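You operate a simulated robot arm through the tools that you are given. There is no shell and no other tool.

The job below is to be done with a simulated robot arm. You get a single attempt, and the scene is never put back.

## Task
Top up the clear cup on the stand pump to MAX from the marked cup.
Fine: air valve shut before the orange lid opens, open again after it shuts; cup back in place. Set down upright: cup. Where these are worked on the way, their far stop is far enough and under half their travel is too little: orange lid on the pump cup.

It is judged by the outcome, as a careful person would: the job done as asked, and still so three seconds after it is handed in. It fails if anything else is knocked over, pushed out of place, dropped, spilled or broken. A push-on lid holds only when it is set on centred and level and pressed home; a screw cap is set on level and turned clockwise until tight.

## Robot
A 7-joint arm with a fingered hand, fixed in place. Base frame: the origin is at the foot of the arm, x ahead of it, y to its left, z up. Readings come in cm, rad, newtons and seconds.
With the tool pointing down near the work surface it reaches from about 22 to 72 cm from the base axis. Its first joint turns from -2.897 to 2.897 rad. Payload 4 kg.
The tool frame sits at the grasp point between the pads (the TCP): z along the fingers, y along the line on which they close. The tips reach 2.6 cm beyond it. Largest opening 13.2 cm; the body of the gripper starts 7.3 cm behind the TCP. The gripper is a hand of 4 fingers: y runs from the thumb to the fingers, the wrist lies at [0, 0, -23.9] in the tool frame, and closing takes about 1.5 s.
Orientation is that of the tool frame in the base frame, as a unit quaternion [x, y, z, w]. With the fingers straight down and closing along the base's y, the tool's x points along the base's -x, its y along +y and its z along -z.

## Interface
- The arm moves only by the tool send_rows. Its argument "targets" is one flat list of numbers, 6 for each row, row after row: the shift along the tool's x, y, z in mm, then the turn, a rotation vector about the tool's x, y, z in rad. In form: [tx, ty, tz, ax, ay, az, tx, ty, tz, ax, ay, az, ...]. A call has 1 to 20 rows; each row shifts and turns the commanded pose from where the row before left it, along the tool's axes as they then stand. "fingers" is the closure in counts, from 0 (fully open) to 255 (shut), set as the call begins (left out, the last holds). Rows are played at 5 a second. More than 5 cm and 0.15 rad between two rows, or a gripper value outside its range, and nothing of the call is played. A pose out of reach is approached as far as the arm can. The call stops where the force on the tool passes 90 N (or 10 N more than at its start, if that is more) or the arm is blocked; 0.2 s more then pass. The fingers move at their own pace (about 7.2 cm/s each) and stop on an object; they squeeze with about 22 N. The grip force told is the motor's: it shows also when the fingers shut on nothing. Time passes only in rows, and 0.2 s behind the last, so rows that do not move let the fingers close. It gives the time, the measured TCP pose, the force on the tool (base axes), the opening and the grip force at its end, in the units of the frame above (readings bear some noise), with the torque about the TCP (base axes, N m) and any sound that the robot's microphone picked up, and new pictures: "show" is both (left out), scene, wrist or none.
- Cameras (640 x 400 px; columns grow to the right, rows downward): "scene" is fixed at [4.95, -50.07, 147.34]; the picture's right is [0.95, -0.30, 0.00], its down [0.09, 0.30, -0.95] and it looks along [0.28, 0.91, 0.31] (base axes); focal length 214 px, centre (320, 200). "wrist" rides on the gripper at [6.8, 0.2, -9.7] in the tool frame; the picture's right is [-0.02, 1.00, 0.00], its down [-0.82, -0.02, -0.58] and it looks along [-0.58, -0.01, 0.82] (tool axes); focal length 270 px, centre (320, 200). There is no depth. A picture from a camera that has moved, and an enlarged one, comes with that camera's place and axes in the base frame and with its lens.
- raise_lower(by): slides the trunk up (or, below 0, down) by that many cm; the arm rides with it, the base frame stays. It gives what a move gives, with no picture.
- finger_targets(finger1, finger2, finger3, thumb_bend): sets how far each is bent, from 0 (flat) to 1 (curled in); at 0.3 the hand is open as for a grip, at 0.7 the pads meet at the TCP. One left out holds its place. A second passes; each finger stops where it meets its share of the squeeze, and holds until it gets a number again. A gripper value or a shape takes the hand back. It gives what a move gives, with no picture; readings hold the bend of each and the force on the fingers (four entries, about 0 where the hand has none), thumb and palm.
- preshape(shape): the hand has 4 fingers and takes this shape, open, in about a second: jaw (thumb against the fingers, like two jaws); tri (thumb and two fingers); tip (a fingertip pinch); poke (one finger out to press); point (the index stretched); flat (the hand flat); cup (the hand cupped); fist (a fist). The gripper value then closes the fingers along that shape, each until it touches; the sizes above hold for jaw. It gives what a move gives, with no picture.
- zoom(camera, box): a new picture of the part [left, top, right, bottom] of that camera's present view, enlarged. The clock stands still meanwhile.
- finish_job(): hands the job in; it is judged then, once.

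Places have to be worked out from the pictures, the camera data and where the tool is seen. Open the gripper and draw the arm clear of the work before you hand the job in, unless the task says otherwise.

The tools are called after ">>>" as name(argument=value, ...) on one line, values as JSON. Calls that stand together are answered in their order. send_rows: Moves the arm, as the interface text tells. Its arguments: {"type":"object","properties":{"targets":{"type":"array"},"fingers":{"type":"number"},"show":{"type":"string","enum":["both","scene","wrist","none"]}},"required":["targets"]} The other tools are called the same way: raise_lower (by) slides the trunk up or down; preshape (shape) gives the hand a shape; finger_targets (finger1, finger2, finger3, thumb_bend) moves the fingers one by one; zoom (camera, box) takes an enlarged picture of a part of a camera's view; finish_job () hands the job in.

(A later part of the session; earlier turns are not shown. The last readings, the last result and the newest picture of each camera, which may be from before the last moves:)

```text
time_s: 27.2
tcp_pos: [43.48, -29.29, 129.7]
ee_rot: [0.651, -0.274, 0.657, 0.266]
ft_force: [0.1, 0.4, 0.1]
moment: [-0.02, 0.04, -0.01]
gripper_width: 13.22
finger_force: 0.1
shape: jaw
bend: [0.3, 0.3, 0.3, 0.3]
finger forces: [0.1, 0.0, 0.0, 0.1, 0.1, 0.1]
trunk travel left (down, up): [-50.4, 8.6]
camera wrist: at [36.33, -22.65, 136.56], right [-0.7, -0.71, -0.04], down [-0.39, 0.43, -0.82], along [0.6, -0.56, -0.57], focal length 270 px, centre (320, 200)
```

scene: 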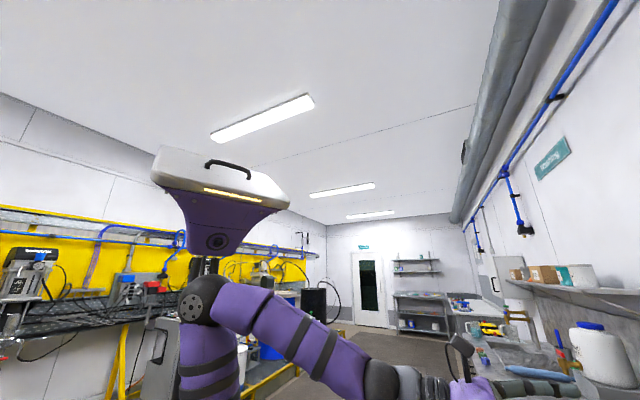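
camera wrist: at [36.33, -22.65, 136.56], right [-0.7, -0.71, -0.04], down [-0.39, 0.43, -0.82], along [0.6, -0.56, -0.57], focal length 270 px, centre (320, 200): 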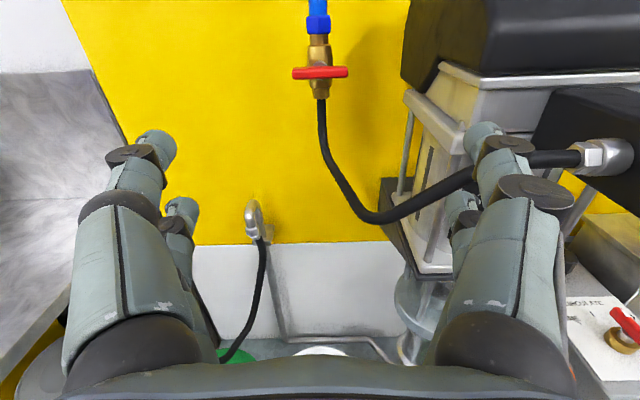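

The view is now upright and the valve is clearly crosswise, i.e. shut. I back off a little more and lower the trunk to the height of the pump cup.

>>> send_rows(targets=[0, 0, -35, 0, 0, 0, 0, 0, -35, 0, 0, 0], show="none")

>>> raise_lower(by=-30)

>>> send_rows(targets=[0, 0, 0, 0, 0, 0], show="both")

```text
time_s: 27.8
tcp_pos: [38.35, -24.3, 129.74]
ee_rot: [0.651, -0.273, 0.656, 0.266]
ft_force: [0.3, -0.5, 0.6]
moment: [-0.01, -0.01, -0.01]
gripper_width: 13.18
finger_force: 0.0
shape: jaw
bend: [0.3, 0.3, 0.3, 0.3]
finger forces: [0.0, 0.1, 0.0, 0.1, 0.0, 0.1]
trunk travel left (down, up): [-50.4, 8.6]
```

```text
time_s: 31.0
tcp_pos: [38.01, -23.72, 99.85]
ee_rot: [0.701, -0.268, 0.604, 0.27]
ft_force: [-0.6, 0.0, 0.2]
moment: [0.01, 0.04, 0.01]
gripper_width: 13.19
finger_force: 0.1
shape: jaw
bend: [0.3, 0.3, 0.3, 0.3]
finger forces: [0.1, 0.0, 0.1, 0.1, 0.1, 0.0]
trunk travel left (down, up): [-26.3, 32.7]
stopped: the arm was blocked; the commanded pose is now the measured one
```

```text
time_s: 31.4
tcp_pos: [38.02, -23.91, 99.58]
ee_rot: [0.701, -0.267, 0.604, 0.27]
ft_force: [0.2, 0.1, -0.1]
moment: [0.01, -0.01, -0.01]
gripper_width: 13.2
finger_force: 0.2
shape: jaw
bend: [0.3, 0.3, 0.3, 0.3]
finger forces: [0.0, 0.1, 0.0, 0.0, 0.1, 0.0]
trunk travel left (down, up): [-26.3, 32.7]
camera wrist: at [32.02, -17.49, 107.63], right [-0.7, -0.71, 0.03], down [-0.5, 0.46, -0.74], along [0.51, -0.53, -0.68], focal length 270 px, centre (320, 200)
```

scene: 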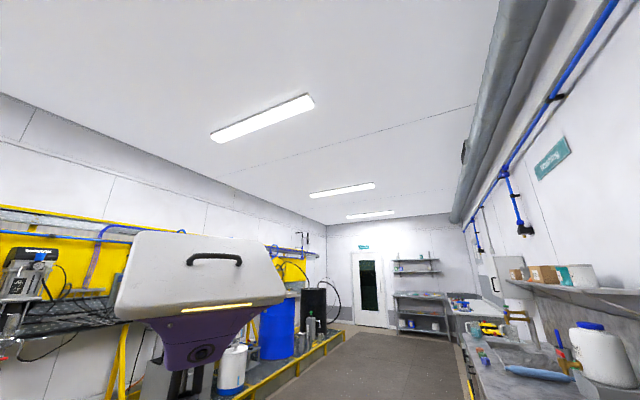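
wrist: 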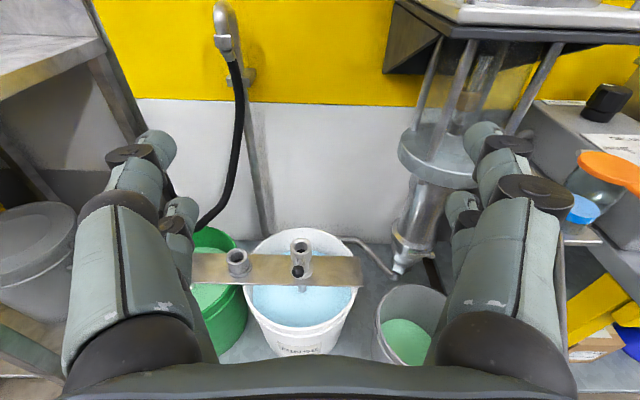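

I can see the pump cup at the right: clear, with blue liquid at its bottom and the orange lid on top. The trunk stopped early (an arm limit, with no contact). I slide right along the bench front to face it.

>>> send_rows(targets=[0, 45, 0, 0, 0, 0, 0, 45, 0, 0, 0, 0, 0, 45, 0, 0, 0, 0, 0, 45, 0, 0, 0, 0, 0, 45, 0, 0, 0, 0, 0, 45, 0, 0, 0, 0], show="both")

```text
time_s: 32.1
tcp_pos: [34.66, -32.35, 94.01]
ee_rot: [0.757, -0.252, 0.532, 0.284]
ft_force: [0.1, 0.1, 0.3]
moment: [0.02, 0.01, -0.04]
gripper_width: 13.21
finger_force: 0.0
shape: jaw
bend: [0.3, 0.3, 0.3, 0.3]
finger forces: [0.0, 0.0, 0.1, 0.1, 0.0, 0.0]
out of reach, approached as far as the arm can: row 1
trunk travel left (down, up): [-26.3, 32.7]
stopped in row 3: the arm was blocked; the commanded pose is now the measured one
camera wrist: at [30.23, -26.3, 103.15], right [-0.69, -0.71, 0.14], down [-0.62, 0.48, -0.62], along [0.37, -0.51, -0.77], focal length 270 px, centre (320, 200)
```

scene: 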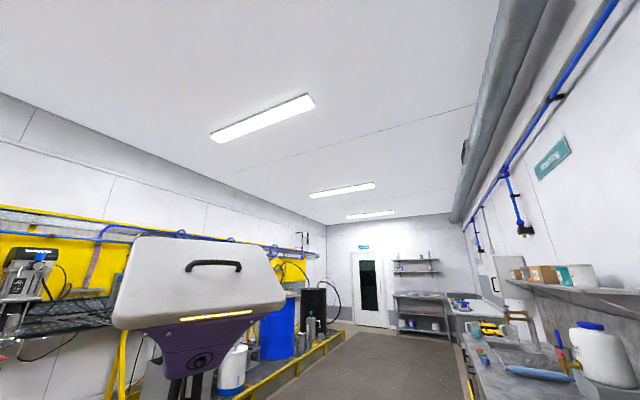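
wrist: 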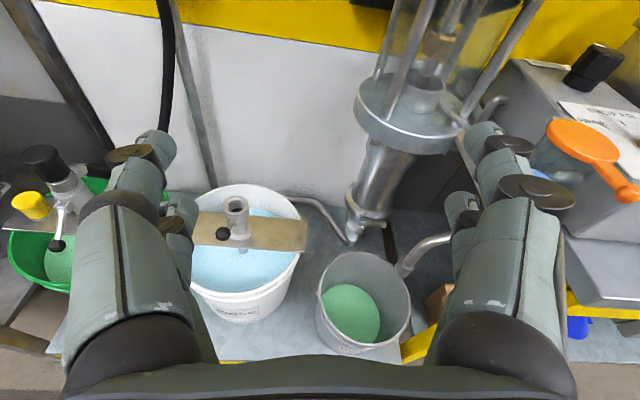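

The arm is hitting its posture limits here because the shoulder is too high for a level hand. I try lowering the trunk further.

>>> raise_lower(by=-8)

```text
time_s: 33.3
tcp_pos: [34.98, -32.5, 85.53]
ee_rot: [0.763, -0.249, 0.524, 0.285]
ft_force: [0.5, 0.0, -0.5]
moment: [-0.02, 0.01, 0.03]
gripper_width: 13.19
finger_force: 0.1
shape: jaw
bend: [0.3, 0.3, 0.3, 0.3]
finger forces: [0.0, 0.0, 0.1, 0.0, 0.0, 0.1]
trunk travel left (down, up): [-18.3, 40.7]
```

>>> send_rows(targets=[8.4, 39, -6, 0, 0, 0, 8.4, 39, -6, 0, 0, 0, 8.4, 39, -6, 0, 0, 0, 8.4, 39, -6, 0, 0, 0, 8.4, 39, -6, 0, 0, 0, 8.4, 39, -6, 0, 0, 0, 8.4, 39, -6, 0, 0, 0], show="both")

```text
time_s: 33.9
tcp_pos: [31.35, -37.51, 84.55]
ee_rot: [0.803, -0.232, 0.465, 0.293]
ft_force: [0.4, 0.3, -0.1]
moment: [0.01, -0.02, 0.02]
gripper_width: 13.18
finger_force: 0.0
shape: jaw
bend: [0.3, 0.3, 0.3, 0.3]
finger forces: [0.1, 0.0, 0.0, 0.1, 0.0, 0.0]
trunk travel left (down, up): [-18.3, 40.7]
stopped in row 3: the arm was blocked; the commanded pose is now the measured one
camera wrist: at [28.58, -31.66, 94.44], right [-0.65, -0.72, 0.23], down [-0.72, 0.49, -0.5], along [0.24, -0.49, -0.84], focal length 270 px, centre (320, 200)
```

scene: 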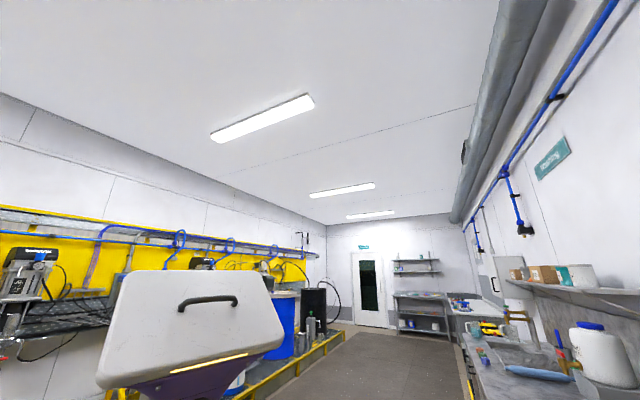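
wrist: 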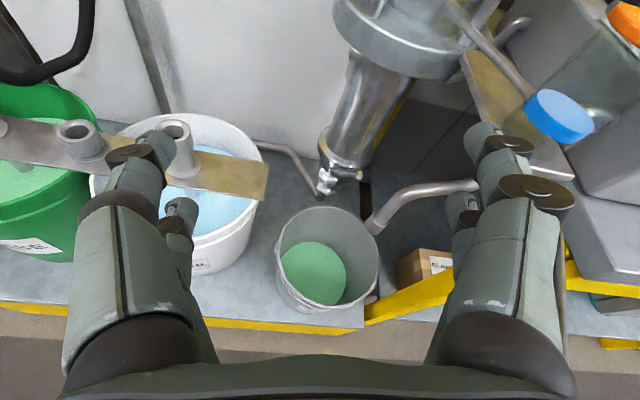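

A level hand close to the base exceeds the arm's limits. I'll use a pitched-down hand there instead: raise a bit, then roll the hand back to the starting roll so the camera looks out nearly level.

>>> send_rows(targets=[29, 8.5, -13, 0, -0.05, 0, 29, 8.5, -13, 0, -0.05, 0, 29, 8.5, -13, 0, -0.05, 0, 0, 0, 0, 0, 0, -0.145, 0, 0, 0, 0, 0, -0.145, 0, 0, 0, 0, 0, -0.145, 0, 0, 0, 0, 0, -0.145, 0, 0, 0, 0, 0, -0.145, 0, 0, 0, 0, 0, -0.145, 0, 0, 0, 0, 0, -0.145, 0, 0, 0, 0, 0, -0.145, 0, 0, 0, 0, 0, -0.145, 0, 0, 0, 0, 0, -0.145], show="wrist")

```text
time_s: 36.7
tcp_pos: [31.67, -37.84, 94.49]
ee_rot: [0.792, 0.366, 0.121, 0.474]
ft_force: [-0.4, -0.3, -0.3]
moment: [-0.01, 0.01, 0.0]
gripper_width: 13.19
finger_force: 0.1
shape: jaw
bend: [0.3, 0.3, 0.3, 0.3]
finger forces: [0.1, 0.0, 0.1, 0.1, 0.0, 0.0]
trunk travel left (down, up): [-18.3, 40.7]
camera wrist: at [31.4, -26.74, 98.67], right [0.45, -0.3, 0.84], down [-0.89, -0.18, 0.41], along [0.03, -0.94, -0.35], focal length 270 px, centre (320, 200)
```

wrist: 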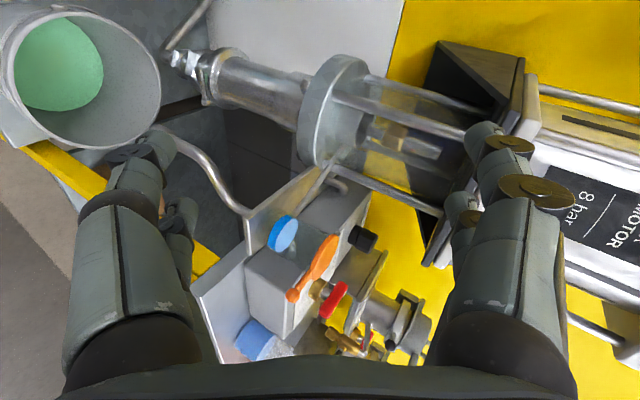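

>>> zoom(camera="wrist", box=[200, 200, 360, 360])

>>> zoom(camera="wrist", box=[250, 200, 350, 300])

```text
2.50 times, centred on (280, 280) of wrist
camera zoom: at [31.4, -26.74, 98.67], right [0.45, -0.3, 0.84], down [-0.89, -0.18, 0.41], along [0.03, -0.94, -0.35], focal length 676 px, centre (420, 0)
```

zoom: 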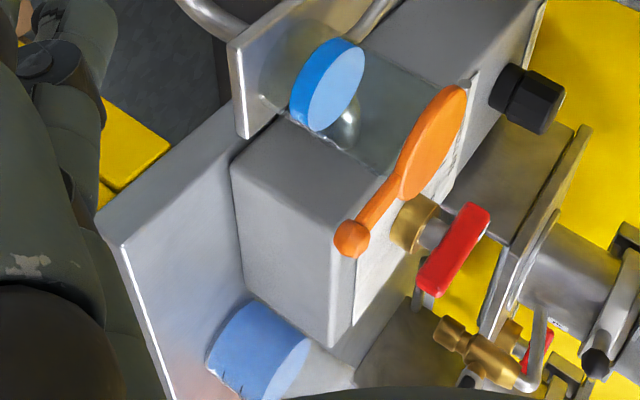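

```text
4.00 times, centred on (300, 250) of wrist
camera zoom: at [31.4, -26.74, 98.67], right [0.45, -0.3, 0.84], down [-0.89, -0.18, 0.41], along [0.03, -0.94, -0.35], focal length 1081 px, centre (400, 0)
```

zoom: 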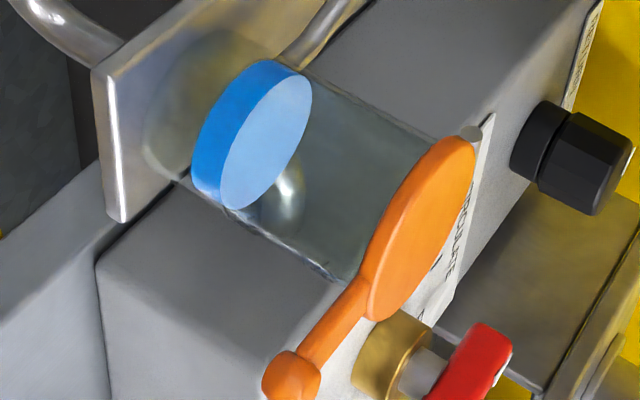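

The pump cup is a clear cylinder on a bracket with only a thin layer of blue in it. The lid hinges at the back, with its tab toward the room. I continue the roll back to get an upright (inverted) level view.

>>> send_rows(targets=[0, 0, 0, 0, 0, -0.145, 0, 0, 0, 0, 0, -0.145, 0, 0, 0, 0, 0, -0.145, 0, 0, 0, 0, 0, -0.145, 0, 0, 0, 0, 0, -0.145, 0, 0, 0, 0, 0, -0.145, 0, 0, 0, 0, 0, -0.145, 0, 0, 0, 0, 0, -0.145, 0, 0, 0, 0, 0, -0.145, 0, 0, 0, 0, 0, -0.145, 0, 0, 0, 0, 0, -0.1], show="wrist")

```text
time_s: 39.1
tcp_pos: [32.17, -38.23, 93.21]
ee_rot: [0.308, 0.824, -0.252, 0.403]
ft_force: [0.7, -0.5, 0.9]
moment: [0.03, 0.01, -0.04]
gripper_width: 13.22
finger_force: 0.0
shape: jaw
bend: [0.3, 0.3, 0.3, 0.3]
finger forces: [0.0, 0.1, 0.0, 0.1, 0.1, 0.1]
trunk travel left (down, up): [-18.3, 40.7]
camera wrist: at [24.19, -29.61, 92.89], right [0.72, 0.67, -0.15], down [0.09, 0.12, 0.99], along [0.68, -0.73, 0.03], focal length 270 px, centre (320, 200)
```

wrist: 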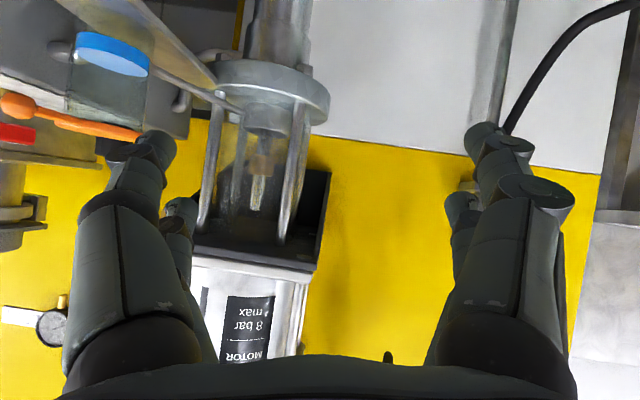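

>>> send_rows(targets=[10.3, -37.7, -12.2, 0, 0, 0, 10.3, -37.7, -12.2, 0, 0, 0, 10.3, -37.7, -12.2, 0, 0, 0, 10.3, -37.7, -12.2, 0, 0, 0], show="wrist")

```text
time_s: 39.7
tcp_pos: [28.72, -40.7, 90.52]
ee_rot: [0.292, 0.852, -0.271, 0.339]
ft_force: [0.1, -0.2, 0.3]
moment: [0.0, -0.02, -0.01]
gripper_width: 13.18
finger_force: 0.1
shape: jaw
bend: [0.3, 0.3, 0.3, 0.3]
finger forces: [0.0, 0.1, 0.0, 0.0, 0.0, 0.0]
trunk travel left (down, up): [-18.3, 40.7]
stopped in row 2: the arm was blocked; the commanded pose is now the measured one
camera wrist: at [20.77, -32.15, 91.44], right [0.7, 0.68, -0.24], down [0.23, 0.11, 0.97], along [0.68, -0.73, -0.08], focal length 270 px, centre (320, 200)
```

wrist: 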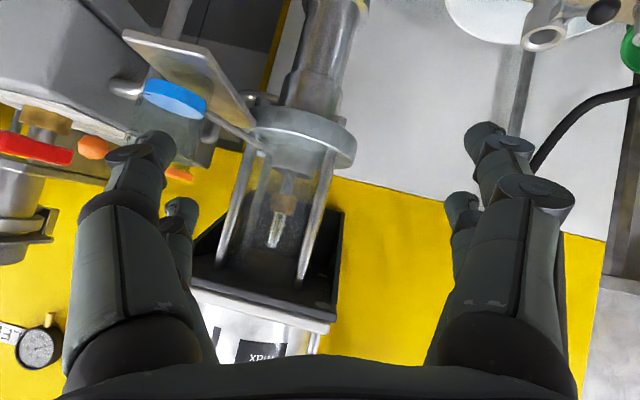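

Blocked again by posture limits. I'll pitch the hand steeper (as at the start), which the arm handled well, and then shift right to look at the cup.

>>> send_rows(targets=[0, 0, -20, 0, 0.12, 0, 0, 0, -20, 0, 0.12, 0, 0, 0, -20, 0, 0.12, 0, 0, -30, 0, 0, 0.1, 0, 0, -40, 0, 0, 0, 0, 0, -40, 0, 0, 0, 0], show="wrist")

```text
time_s: 41.1
tcp_pos: [19.25, -44.69, 97.63]
ee_rot: [0.345, 0.908, -0.196, 0.137]
ft_force: [0.0, -0.1, 1.0]
moment: [-0.01, -0.04, -0.01]
gripper_width: 13.2
finger_force: 0.0
shape: jaw
bend: [0.3, 0.3, 0.3, 0.3]
finger forces: [0.1, 0.0, 0.1, 0.1, 0.0, 0.0]
trunk travel left (down, up): [-18.3, 40.7]
camera wrist: at [13.3, -36.29, 103.62], right [0.7, 0.67, -0.25], down [0.51, -0.22, 0.83], along [0.5, -0.71, -0.5], focal length 270 px, centre (320, 200)
```

wrist: 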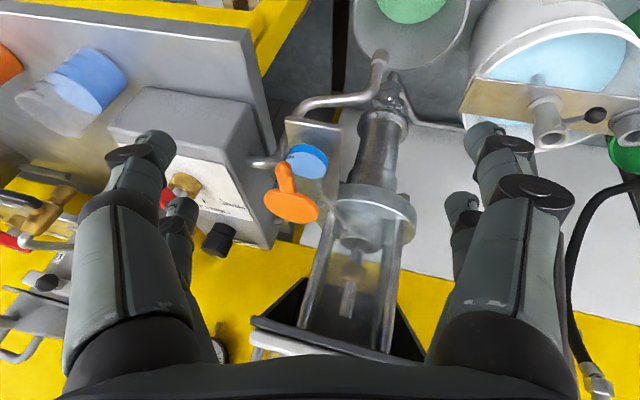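

Now the view works well. I enlarge the pump cup and the marked cup.

>>> zoom(camera="wrist", box=[240, 120, 360, 240])

>>> zoom(camera="wrist", box=[0, 20, 180, 140])

```text
3.33 times, centred on (300, 180) of wrist
camera zoom: at [13.3, -36.29, 103.62], right [0.7, 0.67, -0.25], down [0.51, -0.22, 0.83], along [0.5, -0.71, -0.5], focal length 901 px, centre (387, 267)
```

zoom: 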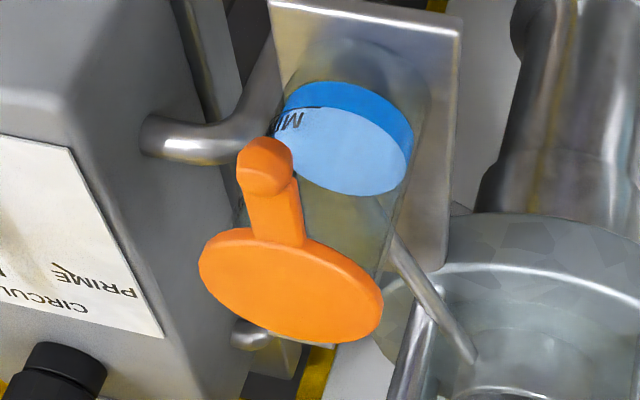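

```text
3.33 times, centred on (90, 80) of wrist
camera zoom: at [13.3, -36.29, 103.62], right [0.7, 0.67, -0.25], down [0.51, -0.22, 0.83], along [0.5, -0.71, -0.5], focal length 901 px, centre (1087, 600)
```

zoom: 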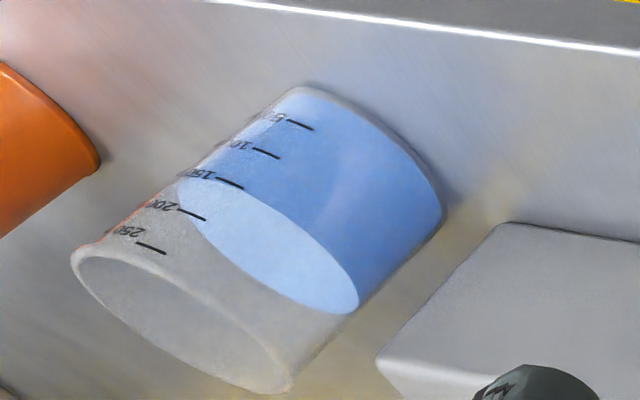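

The marked cup has 50–250 ml graduations and is filled to about 150–170. The lid's tab knob sits at about (22.1,-55.5,89.3), and the hinge is about 10.8 cm further toward the wall. I'll set a fingertip pinch and aim the hand at the tab.

>>> preshape(shape="tip")

>>> send_rows(targets=[0, 0, 0, -0.0544, -0.0935, 0.0382, 0, 0, 0, -0.0544, -0.0935, 0.0382, 0, 0, 0, -0.0544, -0.0935, 0.0382, 0, 0, 0, -0.0544, -0.0935, 0.0382], show="wrist")

```text
time_s: 42.0
tcp_pos: [19.25, -44.64, 97.61]
ee_rot: [0.346, 0.907, -0.197, 0.136]
ft_force: [0.7, -0.4, 0.9]
moment: [-0.03, 0.0, 0.0]
gripper_width: 13.17
finger_force: 0.1
shape: tip
bend: [0.3, 0.3, 0.3, 0.3]
finger forces: [0.0, 0.1, 0.1, 0.1, 0.0, 0.1]
trunk travel left (down, up): [-18.3, 40.7]
```

```text
time_s: 43.0
tcp_pos: [19.35, -44.48, 97.75]
ee_rot: [0.354, 0.853, -0.147, 0.354]
ft_force: [-0.5, 0.2, -0.1]
moment: [-0.02, -0.01, -0.01]
gripper_width: 13.2
finger_force: 0.1
shape: tip
bend: [0.3, 0.3, 0.3, 0.3]
finger forces: [0.0, 0.1, 0.0, 0.0, 0.1, 0.0]
trunk travel left (down, up): [-18.3, 40.7]
camera wrist: at [11.22, -36.28, 99.64], right [0.72, 0.69, 0.02], down [0.1, -0.13, 0.99], along [0.69, -0.71, -0.17], focal length 270 px, centre (320, 200)
```

wrist: 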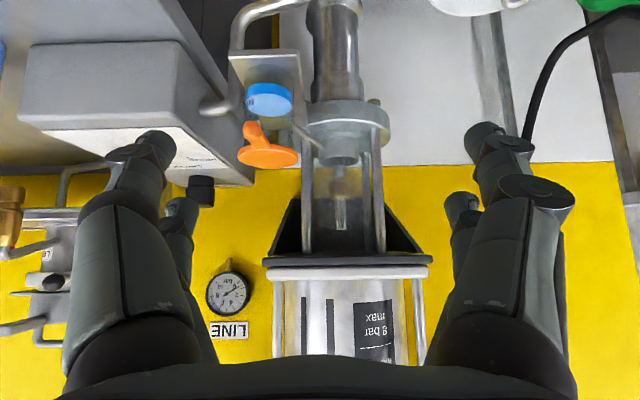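

Excellent level view without any blocking. The knob is at about (22.1,-55.6,89.9), and the pump motor stands well behind (d≈75 cm from the base along the wall normal), so the lid's arc is free. I half-close the pinch, move to just in front of the knob and flatten the pitch.

>>> send_rows(targets=[0, -29.5, 14, 0, 0, 0, 0, -29.5, 14, 0, 0, 0, 0, 0, 0, 0, -0.13, 0, 0, 0, 0, 0, -0.13, 0, 0, 0, 0, 0, 0, 0], fingers=160, show="wrist")

```text
time_s: 43.9
tcp_pos: [21.84, -49.0, 95.28]
ee_rot: [0.302, 0.857, -0.218, 0.355]
ft_force: [0.2, 0.0, 1.2]
moment: [0.02, 0.0, 0.04]
gripper_width: 4.96
finger_force: 0.1
shape: tip
bend: [0.73, 0.73, 0.73, 0.7]
finger forces: [0.0, 0.0, 0.0, 0.0, 0.0, 0.0]
trunk travel left (down, up): [-18.3, 40.7]
stopped in row 4: the arm was blocked; the commanded pose is now the measured one
camera wrist: at [13.6, -40.77, 96.39], right [0.69, 0.71, -0.14], down [0.17, 0.03, 0.98], along [0.71, -0.7, -0.1], focal length 270 px, centre (320, 200)
```

wrist: 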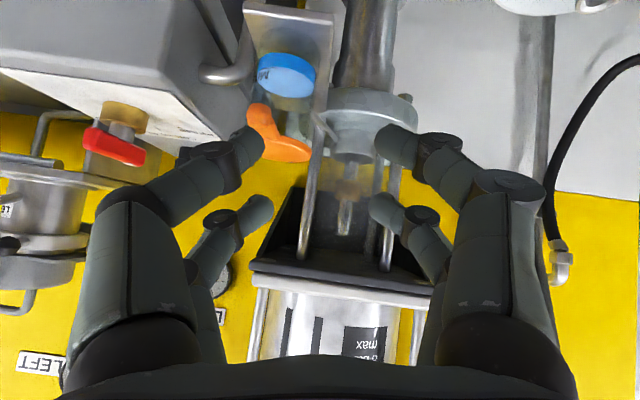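

Flattening further is blocked at this yaw. I back off slightly and test a more radial heading (azimuth about -72°), which should suit the arm better.

>>> send_rows(targets=[0, 0, -20, 0, 0, 0, 0, 0, 0, 0.083, 0.018, 0.073, 0, 0, 0, 0.083, 0.018, 0.073, 0, 0, 0, 0.083, 0.018, 0.073, 0, 0, 0, 0.083, 0.018, 0.073, 0, 0, 0, 0, -0.12, 0, 0, 0, 0, 0, -0.12, 0], show="wrist")

```text
time_s: 45.5
tcp_pos: [20.96, -47.8, 96.29]
ee_rot: [0.447, 0.727, -0.348, 0.389]
ft_force: [0.2, 0.5, 0.1]
moment: [-0.03, 0.0, 0.02]
gripper_width: 4.95
finger_force: 0.0
shape: tip
bend: [0.73, 0.73, 0.73, 0.7]
finger forces: [0.0, 0.1, 0.1, 0.0, 0.1, 0.0]
trunk travel left (down, up): [-18.3, 40.7]
camera wrist: at [16.61, -36.97, 94.7], right [0.93, 0.35, -0.14], down [0.08, 0.18, 0.98], along [0.37, -0.92, 0.14], focal length 270 px, centre (320, 200)
```

wrist: 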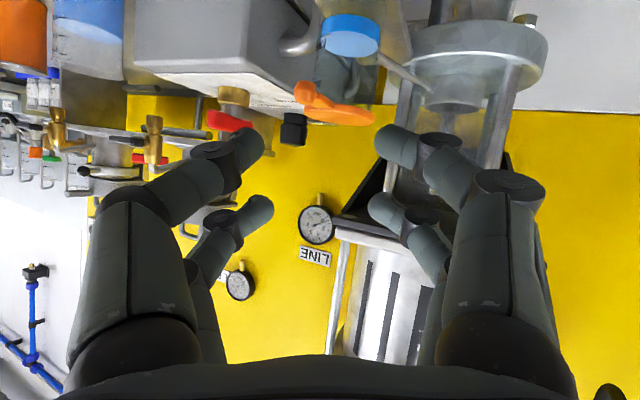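

Radial heading works without blocking. I enlarge the lid for precise placement.

>>> zoom(camera="wrist", box=[270, 0, 400, 140])

>>> zoom(camera="wrist", box=[0, 0, 160, 100])

```text
2.86 times, centred on (335, 70) of wrist
camera zoom: at [16.61, -36.97, 94.7], right [0.93, 0.35, -0.14], down [0.08, 0.18, 0.98], along [0.37, -0.92, 0.14], focal length 772 px, centre (277, 571)
```

zoom: 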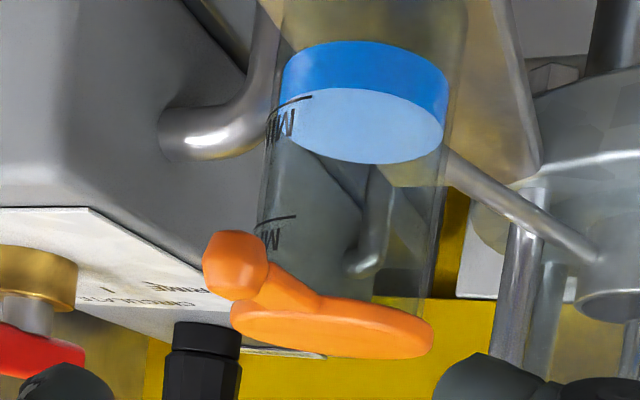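

```text
4.00 times, centred on (80, 50) of wrist
camera zoom: at [16.61, -36.97, 94.7], right [0.93, 0.35, -0.14], down [0.08, 0.18, 0.98], along [0.37, -0.92, 0.14], focal length 1081 px, centre (1280, 800)
```

zoom: 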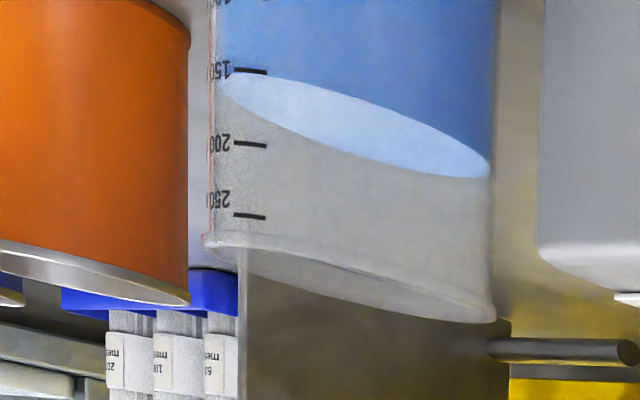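

Now I can read it well. The pump cup's MIN and MAX lines are about 3.8 cm apart with the liquid near MIN, so it needs roughly 85–90 ml. The marked cup holds about 160 ml. The digits come in pairs at x=±2 of the tool frame, so I'll take the tab knob between the lower pair.

>>> send_rows(targets=[1, -9, 0, 0, 0, 0, 0, 0, 29, 0, 0, 0, 0, 0, 29, 0, 0, 0], show="wrist")

```text
time_s: 46.3
tcp_pos: [21.58, -53.09, 93.99]
ee_rot: [0.447, 0.727, -0.348, 0.389]
ft_force: [0.1, 0.4, -0.7]
moment: [0.04, -0.03, 0.01]
gripper_width: 4.97
finger_force: 0.2
shape: tip
bend: [0.73, 0.73, 0.73, 0.7]
finger forces: [0.1, 0.1, 0.0, 0.0, 0.1, 0.0]
trunk travel left (down, up): [-18.3, 40.7]
camera wrist: at [17.14, -42.24, 92.37], right [0.93, 0.35, -0.14], down [0.08, 0.18, 0.98], along [0.37, -0.92, 0.14], focal length 270 px, centre (320, 200)
```

wrist: 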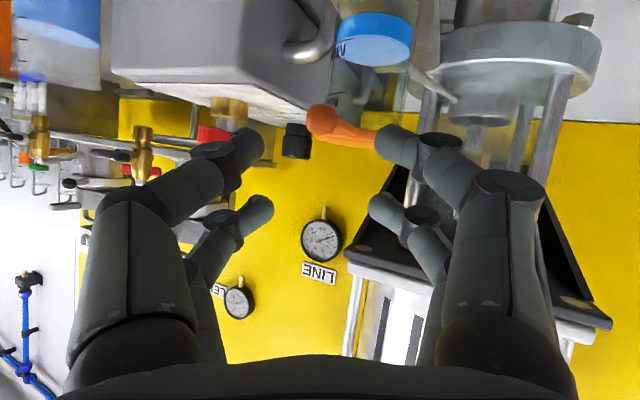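

The knob is centred between the lower pair, about 3 cm ahead. Advance and pinch.

>>> send_rows(targets=[3, 0, 28, 0, 0, 0, 0, 0, 0, 0, 0, 0], show="wrist")

>>> send_rows(targets=[0, 0, 0, 0, 0, 0, 0, 0, 0, 0, 0, 0, 0, 0, 0, 0, 0, 0, 0, 0, 0, 0, 0, 0, 0, 0, 0, 0, 0, 0], fingers=255, show="wrist")

```text
time_s: 46.9
tcp_pos: [21.85, -55.0, 93.02]
ee_rot: [0.447, 0.726, -0.349, 0.389]
ft_force: [0.3, -0.3, 0.4]
moment: [0.02, 0.0, 0.0]
gripper_width: 4.92
finger_force: 0.1
shape: tip
bend: [0.73, 0.73, 0.73, 0.7]
finger forces: [0.0, 0.0, 0.1, 0.0, 0.0, 0.0]
out of reach, approached as far as the arm can: row 1
trunk travel left (down, up): [-18.3, 40.7]
camera wrist: at [17.67, -44.06, 91.27], right [0.93, 0.35, -0.13], down [0.08, 0.18, 0.98], along [0.37, -0.92, 0.14], focal length 270 px, centre (320, 200)
```

wrist: 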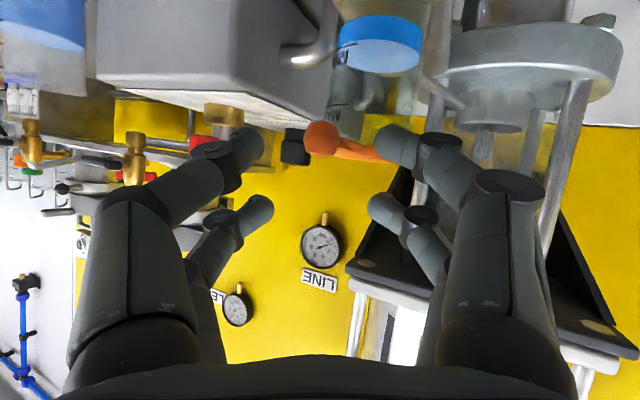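

```text
time_s: 48.1
tcp_pos: [22.07, -54.92, 92.85]
ee_rot: [0.446, 0.728, -0.346, 0.389]
ft_force: [2.4, -2.6, 0.5]
moment: [0.0, -0.11, 0.23]
gripper_width: 0.14
finger_force: 21.8
shape: tip
bend: [0.73, 0.61, 0.61, 0.7]
finger forces: [19.1, 0.0, 0.0, 0.1, 19.3, 0.0]
trunk travel left (down, up): [-18.3, 40.7]
camera wrist: at [17.74, -44.05, 91.26], right [0.93, 0.35, -0.14], down [0.08, 0.18, 0.98], along [0.37, -0.92, 0.14], focal length 270 px, centre (320, 200)
```

wrist: 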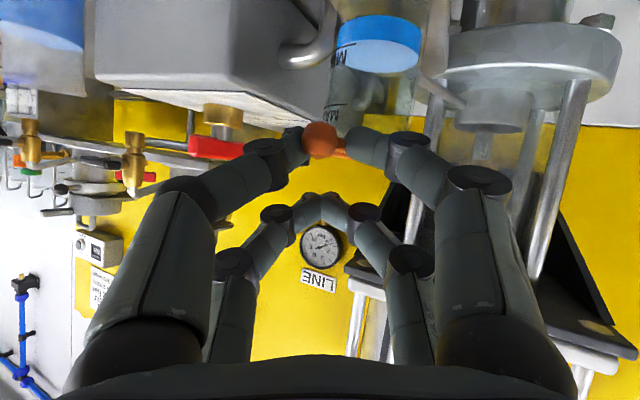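

The pinch has closed around the knob. I try the first 16° of the arc and watch whether the tab follows.

>>> send_rows(targets=[-13.7, -2, -6, 0, 0, 0, -14.4, -1.1, -4.3, 0, 0, 0], show="wrist")

```text
time_s: 48.7
tcp_pos: [22.46, -55.7, 95.3]
ee_rot: [0.446, 0.727, -0.348, 0.389]
ft_force: [-1.5, 15.0, 1.0]
moment: [0.45, 0.15, 0.46]
gripper_width: 0.26
finger_force: 22.0
shape: tip
bend: [0.75, 0.61, 0.61, 0.71]
finger forces: [27.6, 0.0, 0.0, 0.0, 18.8, 0.0]
trunk travel left (down, up): [-18.3, 40.7]
camera wrist: at [18.16, -44.72, 93.74], right [0.93, 0.35, -0.14], down [0.08, 0.18, 0.98], along [0.37, -0.92, 0.14], focal length 270 px, centre (320, 200)
```

wrist: 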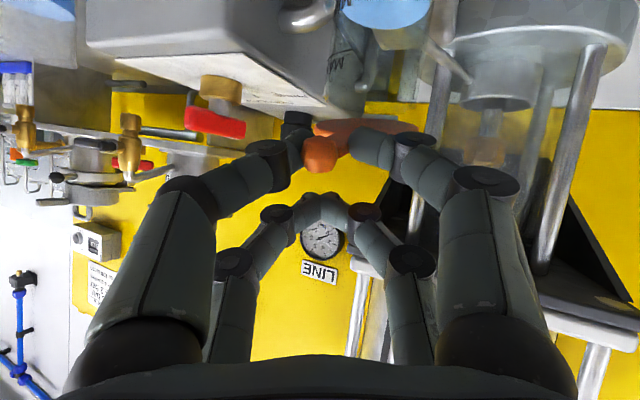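

The lid is following. The hand sits about 0.8 cm too far forward, so I correct that while continuing the arc.

>>> send_rows(targets=[-14.9, -0.2, -5, 0, 0, 0, -15, 0.7, -3, 0, 0, 0], show="wrist")

```text
time_s: 49.3
tcp_pos: [23.29, -56.17, 98.01]
ee_rot: [0.447, 0.728, -0.346, 0.388]
ft_force: [5.4, -6.0, -8.5]
moment: [0.02, 0.0, 0.26]
gripper_width: 0.13
finger_force: 22.3
shape: tip
bend: [0.74, 0.61, 0.61, 0.7]
finger forces: [18.5, 0.0, 0.0, 0.0, 19.8, 0.1]
trunk travel left (down, up): [-18.3, 40.7]
camera wrist: at [18.96, -45.33, 96.53], right [0.93, 0.35, -0.14], down [0.08, 0.17, 0.98], along [0.37, -0.92, 0.13], focal length 270 px, centre (320, 200)
```

wrist: 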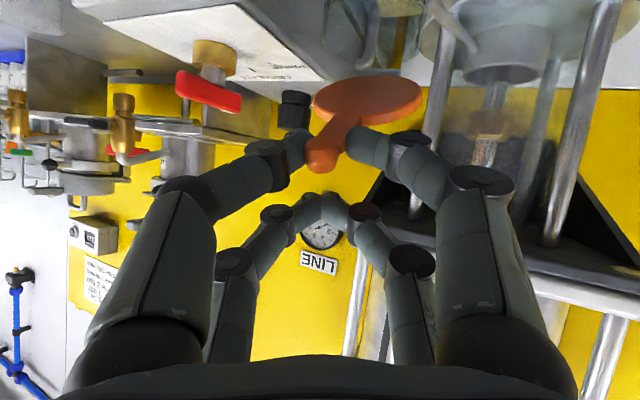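

>>> send_rows(targets=[-14.9, 1.6, 1.4, 0, 0, 0, -14.5, 2.4, 3.2, 0, 0, 0, -13.8, 3.2, 5.1, 0, 0, 0], show="wrist")

```text
time_s: 50.1
tcp_pos: [25.47, -58.4, 101.43]
ee_rot: [0.447, 0.727, -0.348, 0.389]
ft_force: [0.9, -0.3, -0.1]
moment: [0.01, -0.03, -0.05]
gripper_width: 0.0
finger_force: 21.5
shape: tip
bend: [0.76, 0.61, 0.61, 0.72]
finger forces: [0.0, 0.0, 0.0, 0.0, 0.1, 0.0]
trunk travel left (down, up): [-18.3, 40.7]
camera wrist: at [21.04, -47.51, 99.82], right [0.93, 0.35, -0.14], down [0.08, 0.17, 0.98], along [0.37, -0.92, 0.13], focal length 270 px, centre (320, 200)
```

wrist: 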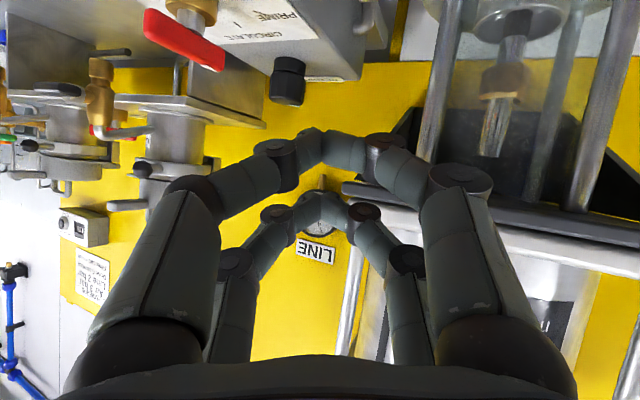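

The knob slipped out of the pinch. I back away toward the room to see where the lid is now.

>>> send_rows(targets=[16, -13, -26, 0, 0, 0, 16, -13, -26, 0, 0, 0, 16, -13, -26, 0, 0, 0], show="wrist")

```text
time_s: 50.9
tcp_pos: [18.62, -51.12, 101.38]
ee_rot: [0.447, 0.728, -0.347, 0.388]
ft_force: [-0.1, 0.6, -0.7]
moment: [0.0, -0.02, 0.0]
gripper_width: 0.0
finger_force: 21.7
shape: tip
bend: [0.76, 0.61, 0.61, 0.72]
finger forces: [0.1, 0.0, 0.0, 0.0, 0.0, 0.1]
trunk travel left (down, up): [-18.3, 40.7]
camera wrist: at [14.22, -40.27, 99.77], right [0.93, 0.35, -0.14], down [0.08, 0.17, 0.98], along [0.37, -0.92, 0.13], focal length 270 px, centre (320, 200)
```

wrist: 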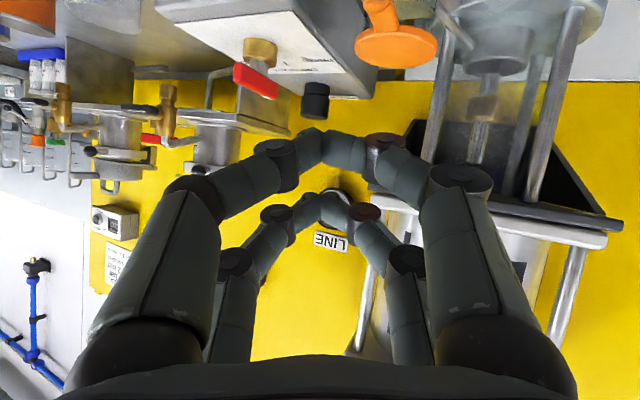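

The lid dropped shut again, so it must be carried past vertical. New plan: with the digits closed, their upper pair forms a bar. I'll put that bar under the tab and lift from beneath in an arc. First I lower the trunk for reach.

>>> raise_lower(by=-8)

>>> send_rows(targets=[0, 0, 0, 0, 0, 0], show="wrist")

```text
time_s: 52.1
tcp_pos: [18.46, -51.16, 93.35]
ee_rot: [0.447, 0.728, -0.347, 0.388]
ft_force: [0.0, -0.1, 0.7]
moment: [-0.01, 0.0, 0.03]
gripper_width: 0.02
finger_force: 22.0
shape: tip
bend: [0.76, 0.61, 0.61, 0.72]
finger forces: [0.1, 0.0, 0.1, 0.0, 0.0, 0.0]
trunk travel left (down, up): [-10.3, 48.7]
```

```text
time_s: 52.5
tcp_pos: [18.45, -51.28, 93.34]
ee_rot: [0.447, 0.728, -0.347, 0.387]
ft_force: [-0.4, -0.1, -0.5]
moment: [-0.02, 0.01, -0.04]
gripper_width: 0.0
finger_force: 21.8
shape: tip
bend: [0.76, 0.61, 0.61, 0.72]
finger forces: [0.0, 0.1, 0.0, 0.1, 0.0, 0.0]
trunk travel left (down, up): [-10.3, 48.7]
camera wrist: at [14.17, -40.29, 91.79], right [0.93, 0.35, -0.14], down [0.08, 0.17, 0.98], along [0.37, -0.92, 0.13], focal length 270 px, centre (320, 200)
```

wrist: 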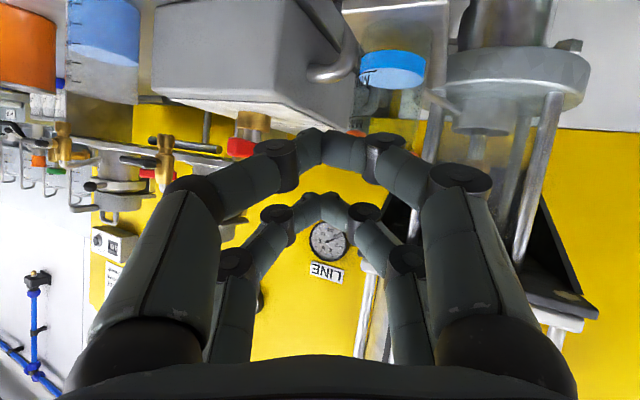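

>>> send_rows(targets=[32, 5, 9, 0, 0, 0, 32, 5, 9, 0, 0, 0], show="wrist")

```text
time_s: 53.1
tcp_pos: [17.92, -49.84, 86.69]
ee_rot: [0.448, 0.726, -0.348, 0.388]
ft_force: [-0.7, 0.2, -0.7]
moment: [0.01, -0.01, -0.02]
gripper_width: 0.01
finger_force: 21.8
shape: tip
bend: [0.76, 0.61, 0.61, 0.72]
finger forces: [0.0, 0.0, 0.0, 0.1, 0.1, 0.0]
trunk travel left (down, up): [-10.3, 48.7]
camera wrist: at [13.57, -38.93, 85.07], right [0.93, 0.35, -0.14], down [0.08, 0.17, 0.98], along [0.37, -0.92, 0.13], focal length 270 px, centre (320, 200)
```

wrist: 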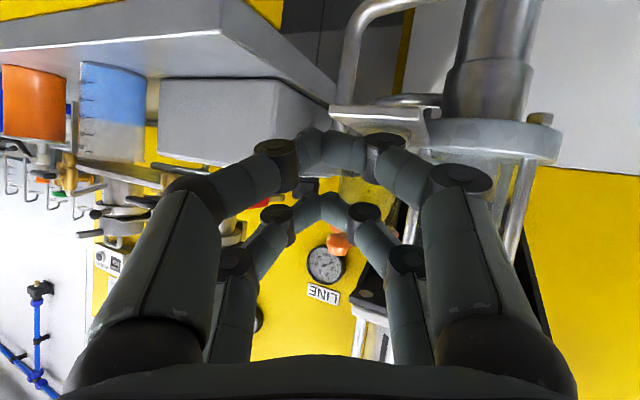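

The knob now appears just above the upper bar. I slide the bar in under the tab toward the wall by about 6 cm.

>>> send_rows(targets=[-14.9, 12.2, 24.3, 0, 0, 0, -14.9, 12.2, 24.3, 0, 0, 0], show="wrist")

```text
time_s: 53.7
tcp_pos: [22.2, -54.34, 86.78]
ee_rot: [0.448, 0.727, -0.348, 0.388]
ft_force: [-0.8, -0.9, -0.8]
moment: [-0.02, 0.01, 0.06]
gripper_width: 0.0
finger_force: 22.1
shape: tip
bend: [0.76, 0.61, 0.61, 0.72]
finger forces: [0.0, 0.1, 0.0, 0.0, 0.1, 0.0]
trunk travel left (down, up): [-10.3, 48.7]
camera wrist: at [17.93, -43.55, 85.14], right [0.93, 0.35, -0.14], down [0.08, 0.18, 0.98], along [0.37, -0.92, 0.14], focal length 270 px, centre (320, 200)
```

wrist: 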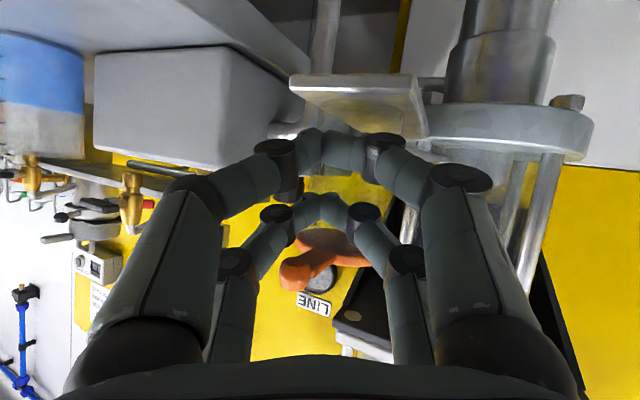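

The bar is under the tab with no contact force yet. Lifting the first part of the arc.

>>> send_rows(targets=[-7.9, -1.4, -4.1, 0, 0, 0, -20.3, -4.1, -11.7, 0, 0, 0, -22.7, -1.7, -6.7, 0, 0, 0], show="wrist")

```text
time_s: 54.5
tcp_pos: [22.57, -54.55, 92.34]
ee_rot: [0.447, 0.728, -0.347, 0.388]
ft_force: [0.1, 0.2, -0.4]
moment: [0.01, -0.05, 0.02]
gripper_width: 0.0
finger_force: 22.4
shape: tip
bend: [0.76, 0.61, 0.61, 0.72]
finger forces: [0.0, 0.1, 0.0, 0.0, 0.0, 0.0]
trunk travel left (down, up): [-10.3, 48.7]
camera wrist: at [18.3, -43.63, 90.76], right [0.93, 0.35, -0.14], down [0.08, 0.17, 0.98], along [0.37, -0.92, 0.13], focal length 270 px, centre (320, 200)
```

wrist: 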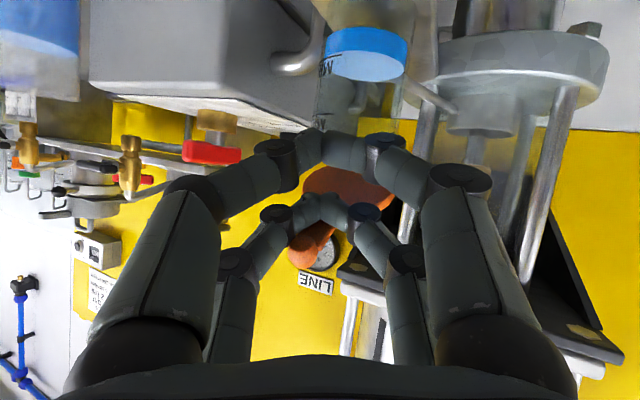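

The lid is riding up on the bar. Continuing the arc.

>>> send_rows(targets=[-23.7, 1, -1, 0, 0, 0, -23.4, 3.5, 4.3, 0, 0, 0, -21, 5.8, 9.7, 0, 0, 0], show="wrist")

```text
time_s: 55.3
tcp_pos: [25.9, -57.96, 97.77]
ee_rot: [0.448, 0.727, -0.348, 0.387]
ft_force: [0.1, 0.2, -0.3]
moment: [-0.04, -0.01, -0.01]
gripper_width: 0.0
finger_force: 22.3
shape: tip
bend: [0.76, 0.61, 0.61, 0.72]
finger forces: [0.0, 0.0, 0.0, 0.0, 0.0, 0.0]
trunk travel left (down, up): [-10.3, 48.7]
camera wrist: at [21.58, -47.07, 96.12], right [0.93, 0.35, -0.14], down [0.08, 0.17, 0.98], along [0.36, -0.92, 0.13], focal length 270 px, centre (320, 200)
```

wrist: 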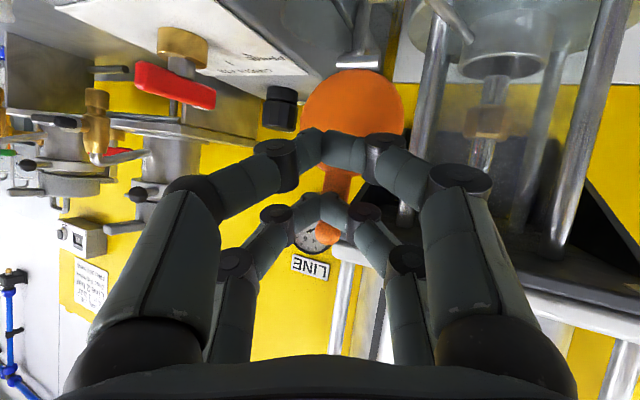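

The lid is now around 75° up, with its hinge arm visible. I continue over the top.

>>> send_rows(targets=[-17.2, 7.9, 14.8, 0, 0, 0, -12.4, 9.3, 18.4, 0, 0, 0, -6.7, 9.8, 20.3, 0, 0, 0], show="wrist")

```text
time_s: 56.1
tcp_pos: [30.34, -62.64, 99.05]
ee_rot: [0.447, 0.723, -0.352, 0.391]
ft_force: [-32.1, 38.0, 29.8]
moment: [-0.06, 0.24, -0.3]
gripper_width: 0.2
finger_force: 22.0
shape: tip
bend: [0.79, 0.72, 0.53, 0.72]
finger forces: [59.6, 0.0, 0.0, 0.1, 0.1, 0.0]
trunk travel left (down, up): [-10.3, 48.7]
camera wrist: at [26.03, -51.61, 97.21], right [0.93, 0.34, -0.14], down [0.08, 0.19, 0.98], along [0.36, -0.92, 0.15], focal length 270 px, centre (320, 200)
```

wrist: 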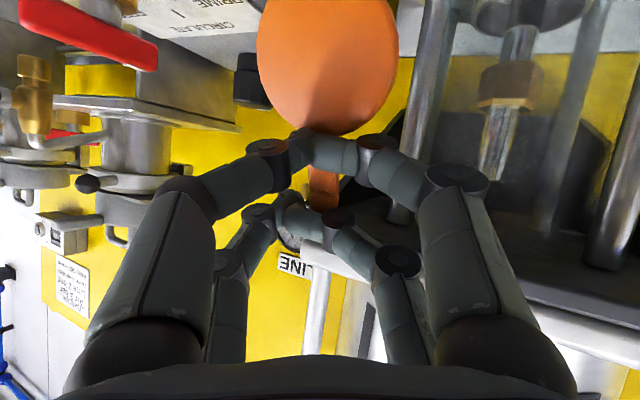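

A firm counter-force of about 58 N shows the lid has reached its far stop. I back away straight toward the room and check that it stays open.

>>> send_rows(targets=[10, -8, -16, 0, 0, 0, 14, -12, -24, 0, 0, 0, 14, -12, -24, 0, 0, 0, 14, -12, -24, 0, 0, 0], show="wrist")

```text
time_s: 57.1
tcp_pos: [23.14, -54.98, 97.9]
ee_rot: [0.448, 0.727, -0.347, 0.388]
ft_force: [-0.2, -0.4, 0.2]
moment: [0.02, 0.01, -0.02]
gripper_width: 0.0
finger_force: 22.3
shape: tip
bend: [0.77, 0.71, 0.54, 0.72]
finger forces: [0.0, 0.0, 0.0, 0.0, 0.0, 0.0]
trunk travel left (down, up): [-10.3, 48.7]
camera wrist: at [18.78, -44.16, 96.39], right [0.93, 0.35, -0.14], down [0.08, 0.17, 0.98], along [0.37, -0.92, 0.13], focal length 270 px, centre (320, 200)
```

wrist: 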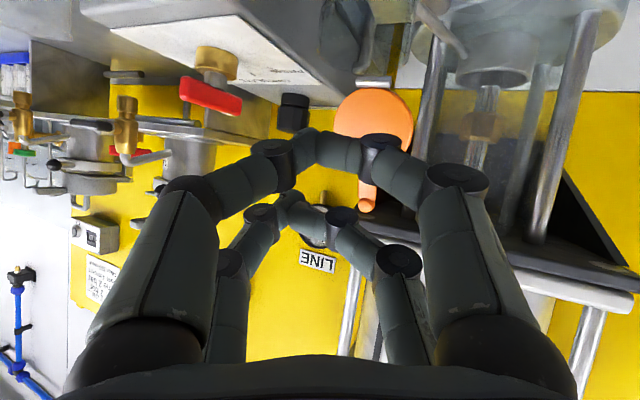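

The lid stays open, leaning back past vertical. I now move right toward the marked cup, then open the hand.

>>> send_rows(targets=[20, -25, -20, 0, 0, 0, 15.7, -34.9, -5.5, 0, 0, 0, 15.7, -34.9, -5.5, 0, 0, 0, 15.7, -34.9, -5.5, 0, 0, 0, 15.7, -34.9, -5.5, 0, 0, 0], show="none")

>>> preshape(shape="jaw")

>>> send_rows(targets=[0, 0, 0, 0, 0, 0], fingers=0, show="both")

```text
time_s: 58.1
tcp_pos: [16.29, -53.19, 95.99]
ee_rot: [0.402, 0.761, -0.387, 0.332]
ft_force: [-0.2, 1.0, 0.3]
moment: [0.01, 0.0, -0.01]
gripper_width: 0.0
finger_force: 21.9
shape: tip
bend: [0.77, 0.71, 0.54, 0.72]
finger forces: [0.0, 0.1, 0.0, 0.0, 0.0, 0.1]
trunk travel left (down, up): [-10.3, 48.7]
stopped in row 4: the arm was blocked; the commanded pose is now the measured one
```

```text
time_s: 59.0
tcp_pos: [16.34, -53.28, 95.94]
ee_rot: [0.402, 0.761, -0.387, 0.332]
ft_force: [0.7, 0.5, 0.0]
moment: [0.02, 0.0, -0.04]
gripper_width: 13.2
finger_force: 0.0
shape: jaw
bend: [0.3, 0.3, 0.3, 0.3]
finger forces: [0.0, 0.0, 0.0, 0.0, 0.1, 0.0]
trunk travel left (down, up): [-10.3, 48.7]
```

```text
time_s: 59.4
tcp_pos: [16.36, -53.2, 95.89]
ee_rot: [0.402, 0.76, -0.387, 0.332]
ft_force: [1.0, 0.3, -0.4]
moment: [-0.03, -0.03, 0.02]
gripper_width: 13.2
finger_force: 0.1
shape: jaw
bend: [0.3, 0.3, 0.3, 0.3]
finger forces: [0.1, 0.1, 0.0, 0.1, 0.0, 0.0]
trunk travel left (down, up): [-10.3, 48.7]
camera wrist: at [11.48, -42.43, 94.96], right [0.88, 0.37, -0.3], down [0.24, 0.2, 0.95], along [0.41, -0.91, 0.08], focal length 270 px, centre (320, 200)
```

scene: 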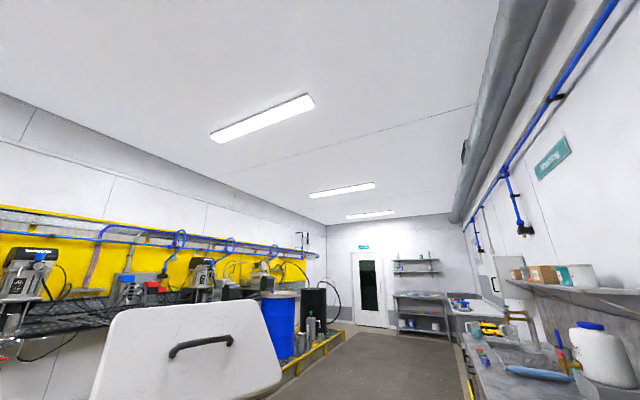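
wrist: 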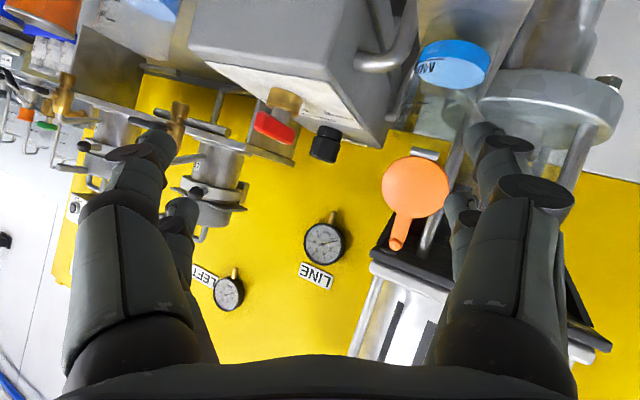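

Moving right with a fixed yaw is blocked, so I first turn the hand to azimuth -90°, levelling its roll, before moving on to the cup.

>>> send_rows(targets=[0, 0, 0, 0.052, -0.006, 0.1185, 0, 0, 0, 0.052, -0.006, 0.1185, 0, 0, 0, 0.052, -0.006, 0.1185, 0, 0, 0, 0.052, -0.006, 0.1185], show="wrist")

```text
time_s: 60.4
tcp_pos: [16.29, -53.1, 95.92]
ee_rot: [0.597, 0.596, -0.379, 0.38]
ft_force: [0.1, -0.1, -0.2]
moment: [-0.01, -0.01, 0.06]
gripper_width: 13.23
finger_force: 0.0
shape: jaw
bend: [0.3, 0.3, 0.3, 0.3]
finger forces: [0.0, 0.1, 0.1, 0.1, 0.0, 0.0]
trunk travel left (down, up): [-10.3, 48.7]
camera wrist: at [16.41, -41.55, 93.84], right [1.0, -0.01, 0.02], down [-0.02, 0.18, 0.98], along [-0.02, -0.98, 0.18], focal length 270 px, centre (320, 200)
```

wrist: 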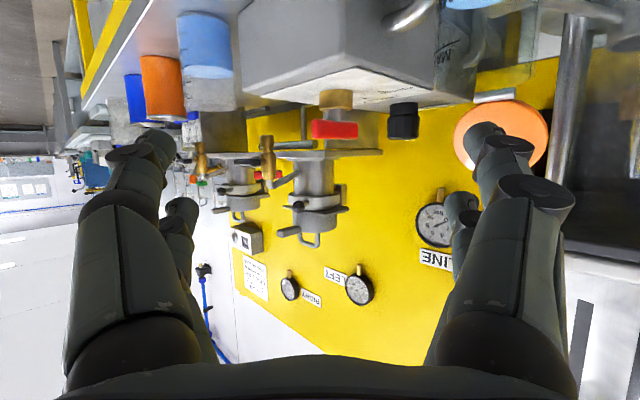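

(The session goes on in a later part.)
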